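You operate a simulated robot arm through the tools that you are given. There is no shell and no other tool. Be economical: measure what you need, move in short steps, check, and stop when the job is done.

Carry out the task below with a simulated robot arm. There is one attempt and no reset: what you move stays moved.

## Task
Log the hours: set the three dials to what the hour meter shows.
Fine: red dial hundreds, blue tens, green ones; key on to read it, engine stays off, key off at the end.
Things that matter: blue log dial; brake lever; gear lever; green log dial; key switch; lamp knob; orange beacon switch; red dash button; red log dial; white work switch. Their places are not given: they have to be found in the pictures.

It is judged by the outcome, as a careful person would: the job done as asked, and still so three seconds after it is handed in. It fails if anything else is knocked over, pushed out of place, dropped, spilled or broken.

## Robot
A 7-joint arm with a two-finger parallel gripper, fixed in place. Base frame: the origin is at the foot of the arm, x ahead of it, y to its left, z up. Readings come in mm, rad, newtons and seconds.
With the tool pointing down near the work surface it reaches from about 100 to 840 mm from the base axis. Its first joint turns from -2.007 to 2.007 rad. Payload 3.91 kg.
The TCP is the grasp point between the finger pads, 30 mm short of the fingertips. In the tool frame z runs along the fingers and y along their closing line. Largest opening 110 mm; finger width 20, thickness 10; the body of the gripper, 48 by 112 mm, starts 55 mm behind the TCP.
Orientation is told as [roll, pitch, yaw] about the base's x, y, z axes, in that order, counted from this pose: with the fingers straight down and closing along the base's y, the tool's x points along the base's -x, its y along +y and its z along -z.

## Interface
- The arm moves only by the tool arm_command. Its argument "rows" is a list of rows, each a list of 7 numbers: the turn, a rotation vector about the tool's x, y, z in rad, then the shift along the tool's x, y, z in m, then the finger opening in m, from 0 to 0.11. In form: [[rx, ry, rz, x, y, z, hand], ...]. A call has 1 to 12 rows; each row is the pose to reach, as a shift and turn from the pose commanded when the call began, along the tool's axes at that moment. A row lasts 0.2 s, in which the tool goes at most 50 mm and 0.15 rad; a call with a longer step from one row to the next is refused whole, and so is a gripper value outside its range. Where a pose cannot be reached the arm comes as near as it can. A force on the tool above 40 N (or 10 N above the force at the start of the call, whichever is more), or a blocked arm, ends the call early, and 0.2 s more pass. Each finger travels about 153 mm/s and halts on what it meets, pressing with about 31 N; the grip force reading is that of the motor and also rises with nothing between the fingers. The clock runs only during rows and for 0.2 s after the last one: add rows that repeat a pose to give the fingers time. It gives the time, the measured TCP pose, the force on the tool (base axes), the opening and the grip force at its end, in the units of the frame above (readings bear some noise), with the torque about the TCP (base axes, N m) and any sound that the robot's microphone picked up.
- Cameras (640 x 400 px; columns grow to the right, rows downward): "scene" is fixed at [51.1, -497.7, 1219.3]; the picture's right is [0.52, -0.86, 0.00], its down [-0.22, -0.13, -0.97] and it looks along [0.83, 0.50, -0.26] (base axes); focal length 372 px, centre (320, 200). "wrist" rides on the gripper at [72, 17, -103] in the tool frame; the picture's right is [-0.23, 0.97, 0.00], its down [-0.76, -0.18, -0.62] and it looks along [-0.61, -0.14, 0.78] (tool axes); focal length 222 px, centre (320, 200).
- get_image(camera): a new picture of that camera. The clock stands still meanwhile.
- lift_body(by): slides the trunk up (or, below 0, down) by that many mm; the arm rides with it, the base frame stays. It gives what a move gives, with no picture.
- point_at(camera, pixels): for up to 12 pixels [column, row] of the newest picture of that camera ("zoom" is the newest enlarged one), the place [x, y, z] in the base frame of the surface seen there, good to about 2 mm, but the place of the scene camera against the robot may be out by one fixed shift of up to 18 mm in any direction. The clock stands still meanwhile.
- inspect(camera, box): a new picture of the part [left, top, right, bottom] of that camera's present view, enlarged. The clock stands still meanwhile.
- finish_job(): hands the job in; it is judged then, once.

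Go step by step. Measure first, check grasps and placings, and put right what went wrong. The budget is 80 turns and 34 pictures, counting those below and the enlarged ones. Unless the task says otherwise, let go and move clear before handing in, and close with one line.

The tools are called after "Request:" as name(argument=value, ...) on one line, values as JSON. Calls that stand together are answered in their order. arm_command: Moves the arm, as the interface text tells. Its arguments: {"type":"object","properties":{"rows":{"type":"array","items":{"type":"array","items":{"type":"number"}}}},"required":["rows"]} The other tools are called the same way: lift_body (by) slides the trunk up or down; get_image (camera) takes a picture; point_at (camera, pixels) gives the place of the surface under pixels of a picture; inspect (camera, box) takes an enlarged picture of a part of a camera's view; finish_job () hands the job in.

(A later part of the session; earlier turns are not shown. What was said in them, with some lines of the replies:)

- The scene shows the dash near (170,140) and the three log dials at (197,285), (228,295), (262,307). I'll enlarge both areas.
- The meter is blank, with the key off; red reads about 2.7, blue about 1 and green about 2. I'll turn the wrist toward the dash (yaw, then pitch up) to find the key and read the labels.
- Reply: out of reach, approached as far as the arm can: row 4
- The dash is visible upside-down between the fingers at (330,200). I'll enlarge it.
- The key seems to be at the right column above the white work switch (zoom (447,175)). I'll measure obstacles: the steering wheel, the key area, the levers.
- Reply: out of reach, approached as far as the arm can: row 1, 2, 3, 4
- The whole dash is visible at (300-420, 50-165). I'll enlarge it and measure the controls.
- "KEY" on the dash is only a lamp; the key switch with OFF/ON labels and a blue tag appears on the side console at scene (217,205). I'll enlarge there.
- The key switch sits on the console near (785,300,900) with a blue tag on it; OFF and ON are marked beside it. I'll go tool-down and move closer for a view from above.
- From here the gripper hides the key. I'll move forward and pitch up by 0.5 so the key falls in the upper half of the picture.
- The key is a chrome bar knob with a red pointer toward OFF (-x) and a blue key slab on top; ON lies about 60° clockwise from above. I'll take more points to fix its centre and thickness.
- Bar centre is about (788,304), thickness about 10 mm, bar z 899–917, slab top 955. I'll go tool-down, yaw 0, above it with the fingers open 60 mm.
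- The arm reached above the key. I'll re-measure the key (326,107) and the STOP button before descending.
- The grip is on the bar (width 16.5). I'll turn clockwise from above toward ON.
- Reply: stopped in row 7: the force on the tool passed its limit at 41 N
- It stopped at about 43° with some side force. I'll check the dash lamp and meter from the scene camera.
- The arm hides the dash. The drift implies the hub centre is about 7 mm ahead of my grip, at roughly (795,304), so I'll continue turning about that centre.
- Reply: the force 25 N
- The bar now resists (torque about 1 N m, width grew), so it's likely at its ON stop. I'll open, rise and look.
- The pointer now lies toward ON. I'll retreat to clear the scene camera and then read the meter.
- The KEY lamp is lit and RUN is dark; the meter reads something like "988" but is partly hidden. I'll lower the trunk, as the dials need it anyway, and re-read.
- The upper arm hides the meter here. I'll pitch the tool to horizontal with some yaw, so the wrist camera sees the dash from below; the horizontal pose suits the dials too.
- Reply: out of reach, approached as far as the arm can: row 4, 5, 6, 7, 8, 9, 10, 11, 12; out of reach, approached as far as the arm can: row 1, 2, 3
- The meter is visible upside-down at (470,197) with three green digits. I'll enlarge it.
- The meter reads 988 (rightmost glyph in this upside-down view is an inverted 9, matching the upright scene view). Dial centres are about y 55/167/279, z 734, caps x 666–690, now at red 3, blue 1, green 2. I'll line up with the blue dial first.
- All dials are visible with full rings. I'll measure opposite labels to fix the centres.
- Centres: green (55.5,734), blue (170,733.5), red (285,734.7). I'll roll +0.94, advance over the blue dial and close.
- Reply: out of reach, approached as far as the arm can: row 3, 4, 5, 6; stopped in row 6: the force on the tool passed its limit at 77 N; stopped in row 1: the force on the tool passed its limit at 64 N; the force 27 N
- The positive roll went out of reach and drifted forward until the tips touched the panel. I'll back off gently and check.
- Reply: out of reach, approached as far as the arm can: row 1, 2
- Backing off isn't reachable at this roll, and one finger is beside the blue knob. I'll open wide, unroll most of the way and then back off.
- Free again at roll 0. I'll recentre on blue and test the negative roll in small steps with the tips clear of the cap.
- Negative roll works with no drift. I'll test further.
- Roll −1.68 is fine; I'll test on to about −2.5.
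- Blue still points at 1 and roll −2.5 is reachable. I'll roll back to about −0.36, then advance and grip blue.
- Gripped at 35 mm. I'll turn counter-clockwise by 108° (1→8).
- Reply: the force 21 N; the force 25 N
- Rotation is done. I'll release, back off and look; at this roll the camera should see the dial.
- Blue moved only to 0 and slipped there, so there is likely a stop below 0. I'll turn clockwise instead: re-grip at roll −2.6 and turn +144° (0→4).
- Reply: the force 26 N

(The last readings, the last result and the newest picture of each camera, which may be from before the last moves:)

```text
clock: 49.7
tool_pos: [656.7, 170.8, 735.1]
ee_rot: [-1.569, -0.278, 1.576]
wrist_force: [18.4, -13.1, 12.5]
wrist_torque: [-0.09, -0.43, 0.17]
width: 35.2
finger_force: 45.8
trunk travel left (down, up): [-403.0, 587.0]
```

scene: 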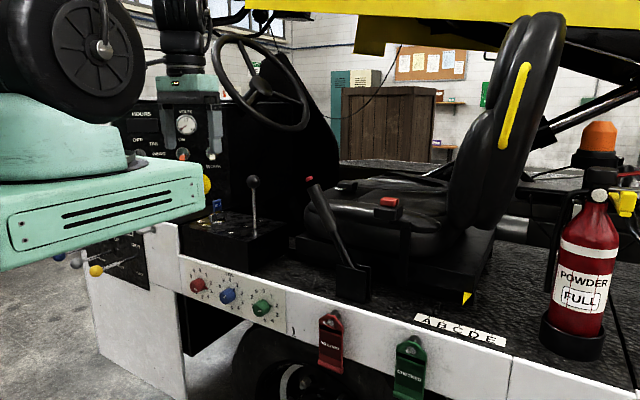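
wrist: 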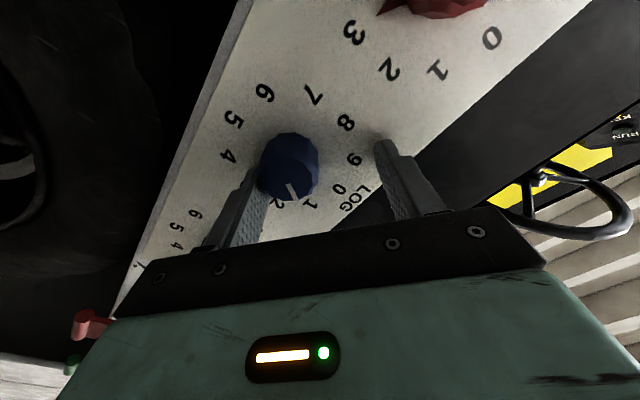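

Torque about x is low, so it is turning freely. I'll continue to the full 144°, release and roll back in place with the fingers open.

Request:
arm_command(rows=[[0, 0, 0.145, 0, 0, 0, 0], [0, 0, 0.29, 0, 0, 0, 0], [0, 0, 0.435, 0, 0, 0, 0], [0, 0, 0.58, 0, 0, 0, 0], [0, 0, 0.725, 0, 0, 0, 0], [0, 0, 0.87, 0, 0, 0, 0], [0, 0, 1.015, 0, 0, 0, 0], [0, 0, 1.15, 0, 0, 0, 0], [0, 0, 1.208, 0, 0, 0, 0], [0, 0, 1.208, 0, 0, 0, 0]])

Request:
arm_command(rows=[[0, 0, 0, 0, 0, 0, 0.065], [0, 0, 0, 0, 0, 0, 0.065], [0, 0, 0, 0, 0, -0.031, 0.065]])

Request:
inspect(camera="wrist", box=[100, 10, 580, 230])

```text
clock: 51.9
tool_pos: [655.6, 170.7, 735.3]
ee_rot: [-1.581, -1.486, 1.583]
wrist_force: [10.5, -23.3, 24.0]
wrist_torque: [-0.05, -1.01, -0.67]
width: 34.9
finger_force: 44.6
trunk travel left (down, up): [-403.0, 587.0]
```

```text
clock: 52.7
tool_pos: [624.2, 172.9, 734.1]
ee_rot: [-1.516, -1.485, 1.524]
wrist_force: [0.3, 0.2, -0.4]
wrist_torque: [-0.04, -0.03, 0.03]
width: 65.0
finger_force: 0.0
trunk travel left (down, up): [-403.0, 587.0]
```

```text
1.33 times, centred on (340, 120) of wrist
```

zoom: 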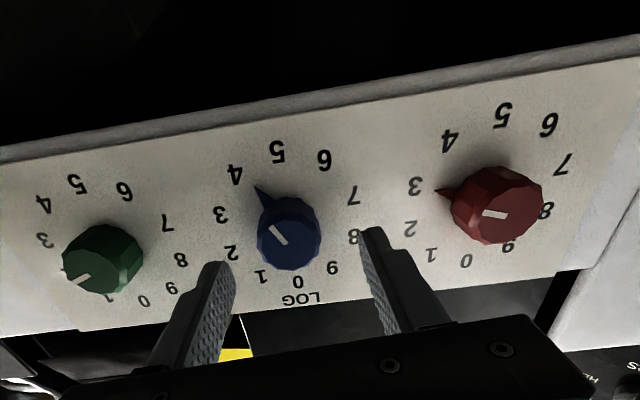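

Blue is at 4 with no slip. I'll roll back, re-grip and turn another 144° to 8.

Request:
arm_command(rows=[[0, 0, -0.145, 0, 0, 0, 0.065], [0, 0, -0.29, 0, 0, 0, 0.065], [0, 0, -0.435, 0, 0, 0, 0.065], [0, 0, -0.58, 0, 0, 0, 0.065], [0, 0, -0.725, 0, 0, 0, 0.065], [0, 0, -0.87, 0, 0, 0, 0.065], [0, 0, -1.015, 0, 0, 0, 0.065], [0, 0, -1.16, 0, 0, 0, 0.065], [0, 0, -1.305, 0, 0, 0, 0.065], [0, 0, -1.45, 0, 0, 0, 0.065], [0, 0, -1.595, 0, 0, 0, 0.065], [0, 0, -1.74, 0, 0, 0, 0.065]])

Request:
arm_command(rows=[[0, 0, -0.14, 0, 0, 0, 0.065], [0, 0, -0.28, 0, 0, 0, 0.065], [0, 0, -0.42, 0, 0, 0, 0.065], [0, 0, -0.56, 0, 0, 0, 0.065], [0, 0, -0.7, 0, 0, 0, 0.065], [0, 0, -0.773, 0, 0, 0, 0.065], [0, 0, -0.773, 0, 0, 0.015, 0.065], [0, 0, -0.773, 0, 0, 0.031, 0.065]])

```text
clock: 55.3
tool_pos: [625.3, 171.4, 733.6]
ee_rot: [-1.569, 0.258, 1.58]
wrist_force: [0.4, 0.1, 0.1]
wrist_torque: [0.02, -0.02, 0.0]
width: 64.9
finger_force: 0.0
trunk travel left (down, up): [-403.0, 587.0]
```

```text
clock: 57.1
tool_pos: [656.9, 170.5, 734.7]
ee_rot: [-1.565, 1.029, 1.582]
wrist_force: [0.5, -0.4, 0.2]
wrist_torque: [-0.03, -0.06, -0.01]
width: 65.1
finger_force: 0.1
trunk travel left (down, up): [-403.0, 587.0]
```

Request:
arm_command(rows=[[0, 0, 0, 0, 0, 0, 0.03], [0, 0, 0, 0, 0, 0, 0.0], [0, 0, 0, 0, 0, 0, 0.0], [0, 0, 0.145, 0, 0, 0, 0], [0, 0, 0.29, 0, 0, 0, 0], [0, 0, 0.435, 0, 0, 0, 0], [0, 0, 0.58, 0, 0, 0, 0], [0, 0, 0.725, 0, 0, 0, 0], [0, 0, 0.87, 0, 0, 0, 0], [0, 0, 1.015, 0, 0, 0, 0], [0, 0, 1.16, 0, 0, 0, 0], [0, 0, 1.305, 0, 0, 0, 0]])

Request:
arm_command(rows=[[0, 0, 0.145, 0, 0, 0, 0], [0, 0, 0.29, 0, 0, 0, 0], [0, 0, 0.435, 0, 0, 0, 0], [0, 0, 0.58, 0, 0, 0, 0], [0, 0, 0.725, 0, 0, 0, 0], [0, 0, 0.87, 0, 0, 0, 0], [0, 0, 1.015, 0, 0, 0, 0], [0, 0, 1.15, 0, 0, 0, 0], [0, 0, 1.208, 0, 0, 0, 0], [0, 0, 1.208, 0, 0, 0, 0]])

Request:
arm_command(rows=[[0, 0, 0, 0, 0, 0, 0.065], [0, 0, 0, 0, 0, 0, 0.065], [0, 0, 0, 0, 0, -0.016, 0.065], [0, 0, 0, 0, 0, -0.033, 0.065]])

```text
clock: 59.7
tool_pos: [656.9, 171.4, 735.1]
ee_rot: [-1.571, -0.281, 1.577]
wrist_force: [11.1, -4.7, 14.0]
wrist_torque: [-0.06, -0.63, 0.94]
width: 34.8
finger_force: 45.0
trunk travel left (down, up): [-403.0, 587.0]
```

```text
clock: 61.2
tool_pos: [657.2, 170.5, 736.4]
ee_rot: [-1.589, -1.221, 1.593]
wrist_force: [-4.5, -6.0, 9.0]
wrist_torque: [0.03, 0.24, -0.24]
width: 35.0
finger_force: 44.5
trunk travel left (down, up): [-403.0, 587.0]
stopped in row 7: the force on the tool passed its limit at 40 N (the readings are from after the stop); the commanded pose is now the measured one
```

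```text
clock: 62.2
tool_pos: [625.0, 170.4, 734.9]
ee_rot: [-1.583, -1.222, 1.584]
wrist_force: [0.4, -0.1, 0.1]
wrist_torque: [-0.01, -0.01, 0.01]
width: 65.0
finger_force: 0.1
trunk travel left (down, up): [-403.0, 587.0]
```

It stopped at 129° on force; the detent should take it to 8, to be checked. I'll move across to the red dial, rolling to about −2.2.

Request:
arm_command(rows=[[0, 0, 0, -0.013, 0.036, 0, 0.065], [0, 0, 0, -0.026, 0.072, 0, 0.065], [0, 0, 0, -0.0388, 0.1078, 0, 0.065]])

Request:
inspect(camera="wrist", box=[100, 10, 580, 230])

```text
clock: 63.0
tool_pos: [624.9, 281.8, 735.2]
ee_rot: [-1.582, -1.222, 1.584]
wrist_force: [0.3, 0.3, 0.3]
wrist_torque: [0.01, 0.02, -0.05]
width: 65.1
finger_force: 0.1
trunk travel left (down, up): [-403.0, 587.0]
```

```text
1.33 times, centred on (340, 120) of wrist
```

zoom: 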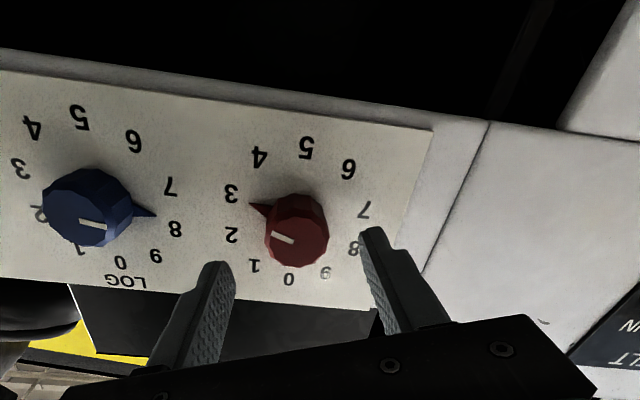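

Blue's tip (155,213) is at or slightly short of 8. I'll measure the tips in 3D to get the angles.

Request:
point_at(camera="zoom", pixels=[[154, 213], [150, 212], [145, 211], [252, 205], [256, 207], [262, 208], [176, 228], [120, 262], [78, 117], [82, 222], [104, 226], [231, 193]])

```text
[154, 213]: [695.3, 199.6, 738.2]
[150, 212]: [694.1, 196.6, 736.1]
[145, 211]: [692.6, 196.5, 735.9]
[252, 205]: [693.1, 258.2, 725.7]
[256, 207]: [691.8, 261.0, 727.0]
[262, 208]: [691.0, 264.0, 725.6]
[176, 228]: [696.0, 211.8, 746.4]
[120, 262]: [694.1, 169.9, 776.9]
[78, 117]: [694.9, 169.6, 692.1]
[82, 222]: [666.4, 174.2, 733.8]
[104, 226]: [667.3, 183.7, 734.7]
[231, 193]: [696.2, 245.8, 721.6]
```

Blue is about 13° short of 8, so these dials have no detents; I'll fix that after red. For red (exactly at 3) I'll roll back to −2.13 and then grip.

Request:
arm_command(rows=[[0, 0, -0.148, 0, 0, 0, 0.065], [0, 0, -0.296, 0, 0, 0, 0.065], [0, 0, -0.444, 0, 0, 0, 0.065], [0, 0, -0.592, 0, 0, 0, 0.065], [0, 0, -0.74, 0, 0, 0, 0.065], [0, 0, -0.888, 0, 0, 0, 0.065], [0, 0, -1.036, 0, 0, 0, 0.065], [0, 0, -1.184, 0, 0, 0, 0.065], [0, 0, -1.332, 0, 0, 0, 0.065], [0, 0, -1.48, 0, 0, 0, 0.065], [0, 0, -1.628, 0, 0, 0, 0.065], [0, 0, -1.776, 0, 0, 0, 0.065]])

```text
clock: 65.6
tool_pos: [624.8, 284.8, 736.1]
ee_rot: [-1.576, 0.556, 1.574]
wrist_force: [0.7, 0.3, -0.3]
wrist_torque: [-0.01, -0.01, 0.02]
width: 64.9
finger_force: 0.1
trunk travel left (down, up): [-403.0, 587.0]
```

Request:
arm_command(rows=[[0, 0, 0, -0.0008, 0.0009, 0.016, 0.065], [0, 0, 0, -0.0008, 0.0009, 0.031, 0.065], [0, 0, 0, -0.0008, 0.0009, 0.031, 0.03], [0, 0, 0, -0.0008, 0.0009, 0.031, 0.0], [0, 0, 0, -0.0008, 0.0009, 0.031, 0.0], [0, 0, 0.145, -0.0008, 0.0009, 0.031, 0.0], [0, 0, 0.29, -0.0008, 0.0009, 0.031, 0.0], [0, 0, 0.435, -0.0008, 0.0009, 0.031, 0.0], [0, 0, 0.58, -0.0008, 0.0009, 0.031, 0.0], [0, 0, 0.725, -0.0008, 0.0009, 0.031, 0.0], [0, 0, 0.87, -0.0008, 0.0009, 0.031, 0.0], [0, 0, 0.943, -0.0008, 0.0009, 0.031, 0.0]])

Request:
arm_command(rows=[[0, 0, 0.145, 0, 0, 0, 0], [0, 0, 0.29, 0, 0, 0, 0], [0, 0, 0.435, 0, 0, 0, 0], [0, 0, 0.58, 0, 0, 0, 0], [0, 0, 0.725, 0, 0, 0, 0], [0, 0, 0.87, 0, 0, 0, 0], [0, 0, 0.942, 0, 0, 0, 0], [0, 0, 0.942, 0, 0, 0, 0]])

```text
clock: 68.2
tool_pos: [654.7, 285.1, 733.9]
ee_rot: [-1.577, -0.392, 1.576]
wrist_force: [4.8, -1.8, 7.4]
wrist_torque: [0.0, 0.06, -0.39]
width: 34.9
finger_force: 45.1
trunk travel left (down, up): [-403.0, 587.0]
```

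```text
clock: 70.0
tool_pos: [655.4, 283.7, 736.1]
ee_rot: [-1.605, -1.334, 1.603]
wrist_force: [2.5, -9.0, 26.2]
wrist_torque: [0.02, 0.09, -0.33]
width: 34.8
finger_force: 44.7
trunk travel left (down, up): [-403.0, 587.0]
```

Red should be at 6 now. I'll open, roll back in place around the knob and re-grip for the second 108°.

Request:
arm_command(rows=[[0, 0, 0, 0, 0, 0, 0.07], [0, 0, 0, 0, 0, 0, 0.07], [0, 0, -0.148, 0, 0, 0, 0.07], [0, 0, -0.296, 0, 0, 0, 0.07], [0, 0, -0.444, 0, 0, 0, 0.07], [0, 0, -0.592, 0, 0, 0, 0.07], [0, 0, -0.74, 0, 0, 0, 0.07], [0, 0, -0.888, 0, 0, 0, 0.07], [0, 0, -1.036, 0, 0, 0, 0.07], [0, 0, -1.184, 0, 0, 0, 0.07], [0, 0, -1.332, 0, 0, 0, 0.07], [0, 0, -1.48, 0, 0, 0, 0.07]])

Request:
arm_command(rows=[[0, 0, -0.14, 0, 0, 0, 0.07], [0, 0, -0.28, 0, 0, 0, 0.07], [0, 0, -0.405, 0, 0, 0, 0.07], [0, 0, -0.405, 0, 0, 0, 0.03], [0, 0, -0.405, 0, 0, 0, 0.0], [0, 0, -0.405, 0, 0, 0, 0.0]])

```text
clock: 72.6
tool_pos: [655.2, 286.3, 733.8]
ee_rot: [-1.575, 0.153, 1.574]
wrist_force: [0.4, -0.7, -0.6]
wrist_torque: [0.05, 0.01, -0.01]
width: 69.7
finger_force: 0.0
trunk travel left (down, up): [-403.0, 587.0]
```

```text
clock: 74.0
tool_pos: [656.1, 285.0, 735.1]
ee_rot: [-1.574, 0.555, 1.574]
wrist_force: [-1.7, -0.6, -0.7]
wrist_torque: [-0.01, -0.03, -0.12]
width: 34.9
finger_force: 45.2
trunk travel left (down, up): [-403.0, 587.0]
```

Request:
arm_command(rows=[[0, 0, 0.145, 0, 0, 0, 0], [0, 0, 0.29, 0, 0, 0, 0], [0, 0, 0.435, 0, 0, 0, 0], [0, 0, 0.58, 0, 0, 0, 0], [0, 0, 0.725, 0, 0, 0, 0], [0, 0, 0.87, 0, 0, 0, 0], [0, 0, 1.015, 0, 0, 0, 0], [0, 0, 1.16, 0, 0, 0, 0]])

Request:
arm_command(rows=[[0, 0, 0.145, 0, 0, 0, 0], [0, 0, 0.29, 0, 0, 0, 0], [0, 0, 0.435, 0, 0, 0, 0], [0, 0, 0.58, 0, 0, 0, 0], [0, 0, 0.725, 0, 0, 0, 0], [0, 0, 0.725, 0, 0, 0, 0]])

Request:
arm_command(rows=[[0, 0, 0, 0, 0, 0, 0.07], [0, 0, 0, 0, 0, 0, 0.07], [0, 0, 0, 0, 0, -0.016, 0.07], [0, 0, 0, 0, 0, -0.031, 0.065]])

```text
clock: 75.8
tool_pos: [654.8, 283.9, 736.4]
ee_rot: [-1.578, -0.609, 1.577]
wrist_force: [-3.3, -7.8, 11.6]
wrist_torque: [0.02, -0.37, -0.51]
width: 35.0
finger_force: 44.6
trunk travel left (down, up): [-403.0, 587.0]
```

```text
clock: 77.2
tool_pos: [655.2, 285.0, 735.2]
ee_rot: [-1.593, -1.335, 1.595]
wrist_force: [-1.2, -13.7, 17.2]
wrist_torque: [0.02, -0.46, -0.55]
width: 34.9
finger_force: 44.9
trunk travel left (down, up): [-403.0, 587.0]
```

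```text
clock: 78.2
tool_pos: [624.6, 286.3, 735.4]
ee_rot: [-1.585, -1.329, 1.592]
wrist_force: [0.5, 0.8, -0.9]
wrist_torque: [-0.01, -0.01, 0.01]
width: 64.9
finger_force: 0.1
trunk travel left (down, up): [-403.0, 587.0]
```

Red should be at 9. Now blue's correction: I'll move to blue with roll about −0.5, grip and turn +0.23.

Request:
arm_command(rows=[[0, 0, -0.08, 0.0093, -0.0373, 0, 0.065], [0, 0, -0.16, 0.0186, -0.0746, 0, 0.065], [0, 0, -0.26, 0.0278, -0.1119, 0, 0.065], [0, 0, -0.26, 0.0278, -0.1119, 0, 0.065]])

Request:
arm_command(rows=[[0, 0, 0, 0, 0, 0.016, 0.065], [0, 0, 0, 0, 0, 0.031, 0.065]])

```text
clock: 79.2
tool_pos: [624.9, 170.7, 733.8]
ee_rot: [-1.576, -1.07, 1.582]
wrist_force: [-0.3, -0.3, 0.2]
wrist_torque: [-0.02, -0.02, -0.02]
width: 64.9
finger_force: 0.1
trunk travel left (down, up): [-403.0, 587.0]
```

```text
clock: 79.8
tool_pos: [655.7, 172.1, 735.3]
ee_rot: [-1.578, -1.071, 1.581]
wrist_force: [0.1, 0.1, 0.2]
wrist_torque: [-0.02, 0.01, 0.02]
width: 65.1
finger_force: 0.1
trunk travel left (down, up): [-403.0, 587.0]
```

Request:
arm_command(rows=[[0, 0, 0, 0, 0, 0, 0.03], [0, 0, 0, 0, 0, 0, 0.0], [0, 0, 0, 0, 0, 0, 0.0], [0, 0, 0.12, 0, 0, 0, 0], [0, 0, 0.235, 0, 0, 0, 0], [0, 0, 0.235, 0, 0, 0, 0]])

Request:
arm_command(rows=[[0, 0, 0, 0, 0, 0, 0.07], [0, 0, 0, 0, 0, 0, 0.07], [0, 0, 0, 0, 0, -0.016, 0.07], [0, 0, 0, 0, 0, -0.031, 0.065]])

```text
clock: 81.2
tool_pos: [656.4, 170.3, 735.6]
ee_rot: [-1.594, -1.307, 1.592]
wrist_force: [-1.1, -14.5, 14.0]
wrist_torque: [-0.02, 0.31, -0.55]
width: 34.8
finger_force: 45.3
trunk travel left (down, up): [-403.0, 587.0]
```

```text
clock: 82.2
tool_pos: [622.5, 172.3, 733.6]
ee_rot: [-1.585, -1.306, 1.588]
wrist_force: [0.2, 0.2, 0.1]
wrist_torque: [0.0, 0.01, 0.02]
width: 65.0
finger_force: 0.0
trunk travel left (down, up): [-403.0, 587.0]
```

Now the green dial: move across while rolling to about −2.04.

Request:
arm_command(rows=[[0, 0, -0.148, 0.01, -0.037, 0, 0.065], [0, 0, -0.296, 0.02, -0.074, 0, 0.065], [0, 0, -0.444, 0.0303, -0.111, 0, 0.065], [0, 0, -0.592, 0.0303, -0.111, 0, 0.065], [0, 0, -0.74, 0.0303, -0.111, 0, 0.065], [0, 0, -0.888, 0.0303, -0.111, 0, 0.065], [0, 0, -1.036, 0.0303, -0.111, 0, 0.065], [0, 0, -1.184, 0.0303, -0.111, 0, 0.065], [0, 0, -1.332, 0.0303, -0.111, 0, 0.065], [0, 0, -1.48, 0.0303, -0.111, 0, 0.065], [0, 0, -1.628, 0.0303, -0.111, 0, 0.065], [0, 0, -1.776, 0.0303, -0.111, 0, 0.065]])

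```text
clock: 84.8
tool_pos: [624.9, 55.1, 733.0]
ee_rot: [-1.577, 0.472, 1.572]
wrist_force: [0.2, -0.6, -0.4]
wrist_torque: [-0.01, -0.01, 0.02]
width: 64.9
finger_force: 0.1
trunk travel left (down, up): [-403.0, 587.0]
```

Request:
arm_command(rows=[[0, 0, -0.14, 0, 0, 0.0, 0.065], [0, 0, -0.14, 0, 0, 0.016, 0.065], [0, 0, -0.14, 0, 0, 0.031, 0.065], [0, 0, -0.14, 0, 0, 0.031, 0.03], [0, 0, -0.14, 0, 0, 0.031, 0.0], [0, 0, -0.14, 0, 0, 0.031, 0.0]])

Request:
arm_command(rows=[[0, 0, 0.145, 0, 0, 0, 0], [0, 0, 0.29, 0, 0, 0, 0], [0, 0, 0.435, 0, 0, 0, 0], [0, 0, 0.58, 0, 0, 0, 0], [0, 0, 0.725, 0, 0, 0, 0], [0, 0, 0.87, 0, 0, 0, 0], [0, 0, 1.015, 0, 0, 0, 0], [0, 0, 1.16, 0, 0, 0, 0]])

Request:
arm_command(rows=[[0, 0, 0.145, 0, 0, 0, 0], [0, 0, 0.29, 0, 0, 0, 0], [0, 0, 0.435, 0, 0, 0, 0], [0, 0, 0.58, 0, 0, 0, 0], [0, 0, 0.725, 0, 0, 0, 0], [0, 0, 0.725, 0, 0, 0, 0]])

```text
clock: 86.2
tool_pos: [655.9, 54.2, 735.1]
ee_rot: [-1.578, 0.61, 1.572]
wrist_force: [2.1, 1.0, 7.6]
wrist_torque: [0.03, 0.01, 0.27]
width: 34.8
finger_force: 44.6
trunk travel left (down, up): [-403.0, 587.0]
```

```text
clock: 88.0
tool_pos: [654.9, 54.0, 734.7]
ee_rot: [-1.577, -0.552, 1.576]
wrist_force: [1.3, -9.1, 11.3]
wrist_torque: [0.02, -0.31, -0.42]
width: 35.0
finger_force: 44.9
trunk travel left (down, up): [-403.0, 587.0]
```

```text
clock: 89.4
tool_pos: [655.3, 54.6, 733.9]
ee_rot: [-1.586, -1.276, 1.589]
wrist_force: [-4.3, -15.6, 9.5]
wrist_torque: [0.03, -0.14, -0.49]
width: 35.0
finger_force: 45.0
trunk travel left (down, up): [-403.0, 587.0]
```

Green should be at 5. Second pass: open, roll back in place, re-grip and turn 108° again.

Request:
arm_command(rows=[[0, 0, 0, 0, 0, 0, 0.07], [0, 0, 0, 0, 0, 0, 0.07], [0, 0, -0.148, 0, 0, 0, 0.07], [0, 0, -0.296, 0, 0, 0, 0.07], [0, 0, -0.444, 0, 0, 0, 0.07], [0, 0, -0.592, 0, 0, 0, 0.07], [0, 0, -0.74, 0, 0, 0, 0.07], [0, 0, -0.888, 0, 0, 0, 0.07], [0, 0, -1.036, 0, 0, 0, 0.07], [0, 0, -1.184, 0, 0, 0, 0.07], [0, 0, -1.332, 0, 0, 0, 0.07], [0, 0, -1.48, 0, 0, 0, 0.07]])

Request:
arm_command(rows=[[0, 0, -0.14, 0, 0, 0, 0.07], [0, 0, -0.28, 0, 0, 0, 0.07], [0, 0, -0.405, 0, 0, 0, 0.07], [0, 0, -0.405, 0, 0, 0, 0.03], [0, 0, -0.405, 0, 0, 0, 0.0], [0, 0, -0.405, 0, 0, 0, 0.0]])

Request:
arm_command(rows=[[0, 0, 0.145, 0, 0, 0, 0], [0, 0, 0.29, 0, 0, 0, 0], [0, 0, 0.435, 0, 0, 0, 0], [0, 0, 0.58, 0, 0, 0, 0], [0, 0, 0.725, 0, 0, 0, 0], [0, 0, 0.87, 0, 0, 0, 0], [0, 0, 1.015, 0, 0, 0, 0], [0, 0, 1.16, 0, 0, 0, 0]])

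Request:
arm_command(rows=[[0, 0, 0.145, 0, 0, 0, 0], [0, 0, 0.29, 0, 0, 0, 0], [0, 0, 0.435, 0, 0, 0, 0], [0, 0, 0.58, 0, 0, 0, 0], [0, 0, 0.725, 0, 0, 0, 0], [0, 0, 0.725, 0, 0, 0, 0]])

Request:
arm_command(rows=[[0, 0, 0, 0, 0, 0, 0.07], [0, 0, 0, 0, 0, 0, 0.07], [0, 0, 0, 0, 0, -0.016, 0.07], [0, 0, 0, 0, 0, -0.031, 0.065]])

```text
clock: 92.0
tool_pos: [655.1, 57.0, 734.1]
ee_rot: [-1.574, 0.208, 1.573]
wrist_force: [-0.4, 0.6, -0.8]
wrist_torque: [0.0, -0.01, 0.01]
width: 70.0
finger_force: 0.1
trunk travel left (down, up): [-403.0, 587.0]
```

```text
clock: 93.4
tool_pos: [655.4, 55.4, 734.4]
ee_rot: [-1.574, 0.61, 1.573]
wrist_force: [-0.8, -0.8, 0.0]
wrist_torque: [0.03, 0.16, 0.13]
width: 34.9
finger_force: 45.1
trunk travel left (down, up): [-403.0, 587.0]
```

```text
clock: 95.2
tool_pos: [655.1, 55.8, 735.8]
ee_rot: [-1.579, -0.554, 1.581]
wrist_force: [1.6, 4.8, 13.0]
wrist_torque: [-0.01, -0.15, -0.2]
width: 35.1
finger_force: 44.4
trunk travel left (down, up): [-403.0, 587.0]
```

```text
clock: 96.6
tool_pos: [654.9, 55.2, 734.5]
ee_rot: [-1.598, -1.275, 1.601]
wrist_force: [-3.9, -3.1, 27.7]
wrist_torque: [-0.01, -0.31, -0.19]
width: 35.0
finger_force: 45.0
trunk travel left (down, up): [-403.0, 587.0]
```

```text
clock: 97.6
tool_pos: [624.9, 54.8, 733.5]
ee_rot: [-1.584, -1.275, 1.588]
wrist_force: [-0.5, 0.3, -0.5]
wrist_torque: [0.03, 0.0, 0.0]
width: 65.1
finger_force: 0.0
trunk travel left (down, up): [-403.0, 587.0]
```

I'll move in front of blue at roll 0 to see all three dials.

Request:
arm_command(rows=[[0, 0, 0.07, -0.011, 0.036, 0, 0.065], [0, 0, 0.14, -0.022, 0.073, 0, 0.065], [0, 0, 0.21, -0.0335, 0.11, -0.003, 0.065], [0, 0, 0.28, -0.0335, 0.11, -0.003, 0.065]])

Request:
inspect(camera="wrist", box=[100, 10, 580, 230])

```text
clock: 98.6
tool_pos: [621.8, 170.6, 731.8]
ee_rot: [-1.776, -1.554, 1.779]
wrist_force: [0.6, -0.7, 0.3]
wrist_torque: [0.01, 0.01, 0.03]
width: 64.9
finger_force: 0.1
trunk travel left (down, up): [-403.0, 587.0]
```

```text
1.33 times, centred on (340, 120) of wrist
```

zoom: 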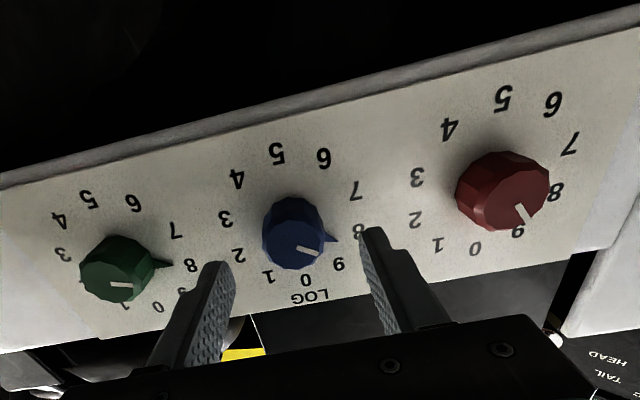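

Red points to 9, blue near 8, green near 8. I'll measure the marks to get exact angles.

Request:
point_at(camera="zoom", pixels=[[299, 247], [315, 252], [332, 239], [329, 239], [113, 284], [131, 286], [167, 264], [163, 264], [517, 207], [526, 220]])

```text
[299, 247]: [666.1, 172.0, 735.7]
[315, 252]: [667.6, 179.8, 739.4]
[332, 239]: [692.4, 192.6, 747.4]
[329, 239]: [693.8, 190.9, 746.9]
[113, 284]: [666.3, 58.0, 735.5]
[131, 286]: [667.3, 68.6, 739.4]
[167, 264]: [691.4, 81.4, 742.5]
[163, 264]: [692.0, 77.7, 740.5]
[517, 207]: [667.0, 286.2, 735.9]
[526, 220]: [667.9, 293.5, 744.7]
```

Green reads about 19° (8 is 18°) and red about 50° (9 is 54°), but blue seems about 10° past 8. I'll take more points on blue to be sure.

Request:
point_at(camera="zoom", pixels=[[301, 248], [305, 249], [309, 250], [313, 251], [334, 239], [335, 240], [333, 238], [358, 230], [306, 281], [278, 153], [338, 264], [355, 190]])

```text
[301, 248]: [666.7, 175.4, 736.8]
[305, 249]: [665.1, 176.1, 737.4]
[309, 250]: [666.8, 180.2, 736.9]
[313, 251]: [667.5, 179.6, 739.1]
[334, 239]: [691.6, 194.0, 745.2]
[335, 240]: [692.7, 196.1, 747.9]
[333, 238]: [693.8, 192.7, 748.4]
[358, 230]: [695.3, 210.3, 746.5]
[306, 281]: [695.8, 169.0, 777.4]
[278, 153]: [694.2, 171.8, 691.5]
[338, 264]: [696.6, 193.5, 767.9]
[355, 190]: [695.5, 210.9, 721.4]
```

Blue is about 8° past 8. I'll re-grip at the same roll it was released at (−0.265, flats aligned) and turn back 0.14.

Request:
arm_command(rows=[[0, 0, -0.125, -0.0015, 0, 0, 0.065], [0, 0, -0.25, -0.0015, 0, 0, 0.065], [0, 0, -0.25, -0.0015, 0, 0.017, 0.065], [0, 0, -0.25, -0.0015, 0, 0.033, 0.065], [0, 0, -0.25, -0.0015, 0, 0.033, 0.03], [0, 0, -0.25, -0.0015, 0, 0.033, 0.0], [0, 0, -0.25, -0.0015, 0, 0.033, 0.0]])

Request:
arm_command(rows=[[0, 0, -0.07, 0, 0, 0, 0], [0, 0, -0.14, 0, 0, 0, 0], [0, 0, -0.14, 0, 0, 0, 0]])

Request:
arm_command(rows=[[0, 0, 0, 0, 0, 0, 0.07], [0, 0, 0, 0, 0, 0, 0.07], [0, 0, 0, 0, 0, -0.016, 0.07], [0, 0, 0, 0, 0, -0.034, 0.065]])

Request:
inspect(camera="wrist", box=[220, 90, 440, 227])

```text
clock: 100.2
tool_pos: [652.6, 170.2, 734.4]
ee_rot: [-1.582, -1.304, 1.585]
wrist_force: [-6.1, -6.2, 0.8]
wrist_torque: [-0.03, 0.52, -0.31]
width: 35.1
finger_force: 45.0
trunk travel left (down, up): [-403.0, 587.0]
```

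```text
clock: 101.0
tool_pos: [653.4, 170.6, 734.8]
ee_rot: [-1.578, -1.162, 1.582]
wrist_force: [-13.5, -9.4, -4.6]
wrist_torque: [-0.03, -0.52, -0.1]
width: 34.9
finger_force: 44.4
trunk travel left (down, up): [-403.0, 587.0]
```

```text
clock: 102.0
tool_pos: [620.4, 168.8, 735.4]
ee_rot: [-1.58, -1.164, 1.583]
wrist_force: [-0.4, 0.1, -1.1]
wrist_torque: [-0.01, 0.0, -0.03]
width: 65.0
finger_force: 0.2
trunk travel left (down, up): [-403.0, 587.0]
```

```text
2.91 times, centred on (330, 158) of wrist
```

zoom: 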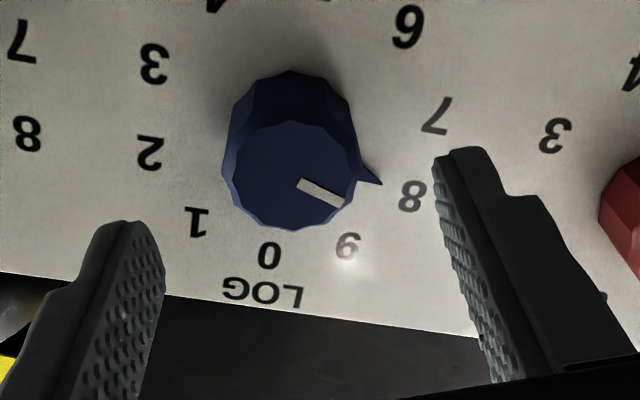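

Request:
point_at(camera="zoom", pixels=[[298, 184], [305, 187], [320, 194], [335, 200], [341, 204], [380, 184], [376, 181], [372, 178], [370, 174], [412, 196], [152, 152], [148, 64]])

```text
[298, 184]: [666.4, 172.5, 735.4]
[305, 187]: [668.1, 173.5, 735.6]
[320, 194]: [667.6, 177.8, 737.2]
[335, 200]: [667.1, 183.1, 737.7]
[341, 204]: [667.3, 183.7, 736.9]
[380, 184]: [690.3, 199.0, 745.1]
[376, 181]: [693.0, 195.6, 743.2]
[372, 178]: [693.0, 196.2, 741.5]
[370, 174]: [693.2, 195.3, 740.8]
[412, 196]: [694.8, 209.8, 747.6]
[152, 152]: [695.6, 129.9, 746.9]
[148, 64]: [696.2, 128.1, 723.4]
```

Blue now reads about 18–20°, i.e. on 8: the dials are 9-8-8. I'll unroll, raise the trunk to its start height and pitch back to tool-down.

Request:
arm_command(rows=[[0, 0, 0.13, 0, 0, 0, 0.06], [0, 0, 0.26, 0, 0, 0, 0.06], [0, 0, 0.38, 0, 0, 0, 0.06]])

Request:
lift_body(by=447)

Request:
arm_command(rows=[[0, 0.14, 0, 0, 0, 0, 0.06], [0, 0.28, 0, 0, 0, 0, 0.06], [0, 0.42, 0, 0, 0, 0, 0.06], [0, 0.56, 0, 0, 0, 0, 0.06], [0, 0.7, 0, 0, 0, 0, 0.06], [0, 0.84, 0, 0, 0, 0, 0.06], [0, 0.98, 0, 0, 0, 0, 0.06], [0, 1.12, 0, 0, 0, 0, 0.06], [0, 1.26, 0, 0, 0, 0, 0.06], [0, 1.4, 0, 0, 0, 0, 0.06], [0, 1.48, 0, 0, 0, 0, 0.06], [0, 1.571, 0, 0, 0, 0, 0.06]])

```text
clock: 102.8
tool_pos: [620.2, 170.6, 733.9]
ee_rot: [-1.705, -1.547, 1.711]
wrist_force: [0.0, -0.2, -0.1]
wrist_torque: [0.0, -0.02, 0.01]
width: 60.2
finger_force: 0.0
trunk travel left (down, up): [-403.0, 587.0]
```

```text
refused: 447 is not a number from -400 to 400
```

```text
clock: 105.4
tool_pos: [619.7, 170.5, 735.7]
ee_rot: [-0.025, -0.002, 0.005]
wrist_force: [0.2, 0.1, 0.4]
wrist_torque: [-0.01, 0.0, -0.01]
width: 59.9
finger_force: 0.0
trunk travel left (down, up): [-403.0, 587.0]
```

The lift was refused (limit 400) but the pitch-back was clean. I'll lift in two steps now and move toward the start pose.

Request:
lift_body(by=380)

Request:
lift_body(by=67)

Request:
arm_command(rows=[[0.025, 0, 0, 0.035, -0.038, 0, 0.06], [0.025, 0, 0, 0.07, -0.077, 0, 0.06], [0.025, 0, 0, 0.106, -0.116, 0, 0.06]])

Request:
inspect(camera="scene", box=[90, 85, 234, 175])

```text
clock: 109.1
tool_pos: [620.1, 170.4, 1114.5]
ee_rot: [-0.026, -0.004, 0.001]
wrist_force: [-0.4, 0.5, 0.2]
wrist_torque: [-0.01, 0.03, 0.0]
width: 60.1
finger_force: 0.1
trunk travel left (down, up): [-783.0, 207.0]
```

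```text
clock: 110.2
tool_pos: [620.3, 169.1, 1181.7]
ee_rot: [-0.026, -0.004, 0.003]
wrist_force: [0.3, 0.3, 0.5]
wrist_torque: [-0.01, -0.02, -0.01]
width: 59.7
finger_force: 0.2
trunk travel left (down, up): [-850.0, 140.0]
```

```text
refused: row 1 steps farther than a row can; nothing moved
```

```text
4.44 times, centred on (162, 130) of scene
```

zoom: 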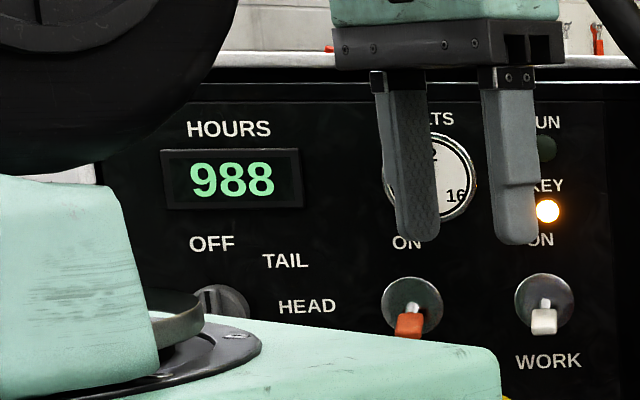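

The meter clearly reads 988, KEY lamp on, RUN off, switches unchanged. Now I'll return to the key: lower the trunk 120, go over the key hub (792,305) and yaw to the ON bar direction.

Request:
lift_body(by=-120)

Request:
arm_command(rows=[[0, 0, 0.13, -0.007, 0.045, 0, 0.06], [0, 0, 0.26, -0.014, 0.09, 0, 0.06], [0, 0, 0.39, -0.02, 0.1355, 0, 0.06], [0, 0, 0.52, -0.058, 0.1355, 0, 0.06], [0, 0, 0.65, -0.096, 0.1355, 0, 0.06], [0, 0, 0.78, -0.134, 0.1355, 0, 0.06], [0, 0, 0.91, -0.172, 0.1355, 0, 0.06], [0, 0, 1.05, -0.172, 0.1355, 0, 0.06]])

Request:
get_image(camera="wrist")

```text
clock: 111.7
tool_pos: [620.0, 169.6, 1062.4]
ee_rot: [-0.025, -0.004, 0.004]
wrist_force: [-0.8, 0.5, 0.0]
wrist_torque: [0.0, -0.05, -0.02]
width: 59.7
finger_force: 0.0
trunk travel left (down, up): [-730.0, 260.0]
```

```text
clock: 113.5
tool_pos: [790.9, 306.1, 1057.1]
ee_rot: [-0.01, -0.025, -1.046]
wrist_force: [0.0, -0.8, -0.5]
wrist_torque: [0.02, 0.0, 0.0]
width: 60.2
finger_force: 0.1
trunk travel left (down, up): [-730.0, 260.0]
```

```text
0 pictures are left
```

wrist: 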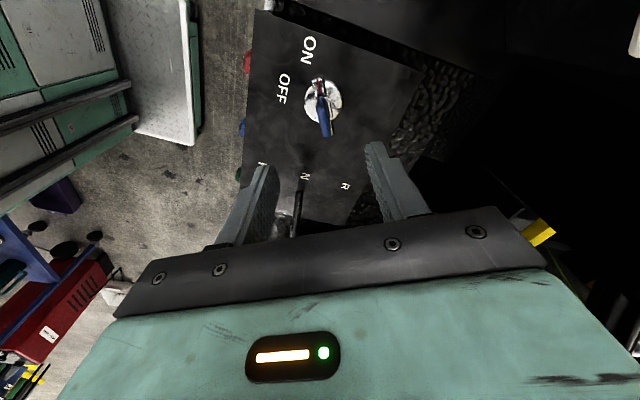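

I have no pictures left, but I can still measure on this one: key slab (320–327, 95–135), disc edges (306,102) and (342,102).

Request:
point_at(camera="wrist", pixels=[[319, 82], [320, 88], [321, 104], [323, 115], [325, 125], [327, 134], [306, 102], [342, 100], [324, 105], [309, 50], [283, 88]])

```text
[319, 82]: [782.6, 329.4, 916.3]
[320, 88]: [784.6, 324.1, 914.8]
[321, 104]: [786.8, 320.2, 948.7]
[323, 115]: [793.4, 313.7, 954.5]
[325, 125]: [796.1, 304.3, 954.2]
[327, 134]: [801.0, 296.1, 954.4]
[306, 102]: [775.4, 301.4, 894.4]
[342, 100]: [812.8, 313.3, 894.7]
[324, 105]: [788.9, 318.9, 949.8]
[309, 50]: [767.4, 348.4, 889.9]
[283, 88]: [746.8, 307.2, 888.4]
```

The bar is turned exactly 60° with its hub at (793.5,306.5). I'll descend straddling it with a small correction and check.

Request:
arm_command(rows=[[0, 0, 0, 0.0015, 0.0033, 0.03, 0.06], [0, 0, 0, 0.0018, 0.0035, 0.06, 0.06], [0, 0, 0, 0.002, 0.0036, 0.09, 0.06], [0, 0, 0, 0.0021, 0.0037, 0.123, 0.06], [0, 0, 0, 0.0021, 0.0037, 0.123, 0.06]])

```text
clock: 114.7
tool_pos: [795.3, 306.2, 937.5]
ee_rot: [-0.01, -0.024, -1.046]
wrist_force: [0.5, 0.2, 0.6]
wrist_torque: [0.0, 0.01, 0.02]
width: 59.7
finger_force: 0.1
trunk travel left (down, up): [-730.0, 260.0]
```

Request:
arm_command(rows=[[0, 0, 0, 0, -0.001, 0.003, 0.06], [0, 0, 0, 0, -0.001, 0.003, 0.02], [0, 0, 0, 0, -0.001, 0.003, 0.0], [0, 0, 0, 0, -0.001, 0.003, 0.0], [0, 0, 0, 0, -0.001, 0.003, 0.0]])

```text
clock: 115.9
tool_pos: [793.7, 305.9, 933.4]
ee_rot: [-0.01, -0.024, -1.046]
wrist_force: [14.3, 9.3, -4.0]
wrist_torque: [0.75, -0.97, -0.01]
width: 16.4
finger_force: 44.7
trunk travel left (down, up): [-730.0, 260.0]
```

Gripped on the hub (16.4 mm). I'll turn counter-clockwise 60° back to OFF.

Request:
arm_command(rows=[[0, 0, -0.13, 0, 0.001, 0, 0], [0, 0, -0.26, 0, 0.001, 0, 0], [0, 0, -0.39, 0, 0.001, 0, 0], [0, 0, -0.52, 0, 0.001, 0, 0], [0, 0, -0.65, 0, 0.001, 0, 0], [0, 0, -0.78, 0, 0.001, 0, 0], [0, 0, -0.91, 0, 0.001, 0, 0], [0, 0, -1.04, 0, 0.001, 0, 0], [0, 0, -1.08, 0, 0.001, 0, 0]])

```text
clock: 117.9
tool_pos: [794.2, 304.8, 933.4]
ee_rot: [-0.027, 0.001, 0.033]
wrist_force: [-1.6, -8.6, -5.2]
wrist_torque: [0.55, -0.02, -1.14]
width: 17.1
finger_force: 44.8
trunk travel left (down, up): [-730.0, 260.0]
```

It reached the OFF stop: yaw 0.03 with a 1.1 N m stop torque, as it was at the ON end. I'll release, rise and retreat clear.

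Request:
arm_command(rows=[[0, 0, 0, 0, 0, 0, 0.06], [0, 0, 0, 0, 0, 0, 0.06], [0, 0, 0, 0, 0, -0.04, 0.06], [0, 0, 0, 0, 0, -0.08, 0.06], [0, 0, 0, 0, 0, -0.125, 0.06], [0, 0, 0, 0.045, 0, -0.125, 0.06], [0, 0, 0, 0.09, 0, -0.125, 0.06], [0, 0, 0, 0.135, 0, -0.125, 0.06], [0, 0, 0, 0.18, 0, -0.125, 0.06], [0, 0, 0, 0.2, 0, -0.125, 0.06]])

Request:
point_at(camera="wrist", pixels=[[319, 82]])

```text
clock: 120.1
tool_pos: [591.9, 303.1, 1059.2]
ee_rot: [-0.026, -0.004, 0.032]
wrist_force: [-0.5, -0.4, 0.4]
wrist_torque: [0.01, -0.01, -0.02]
width: 59.8
finger_force: 0.1
out of reach, approached as far as the arm can: row 5
trunk travel left (down, up): [-730.0, 260.0]
```

```text
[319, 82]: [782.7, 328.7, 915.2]
```

The arm is clear with no residual forces, the key turned the full 60° back onto its OFF stop, and the dials measured 9-8-8. Handing in.

Request:
finish_job()

```text
The job is handed in.
```

The hour meter read 988, so the dials are set to red 9, blue 8 and green 8. The engine stayed off, and the key was turned back until it hit its OFF stop; I had no pictures left to confirm that by sight.
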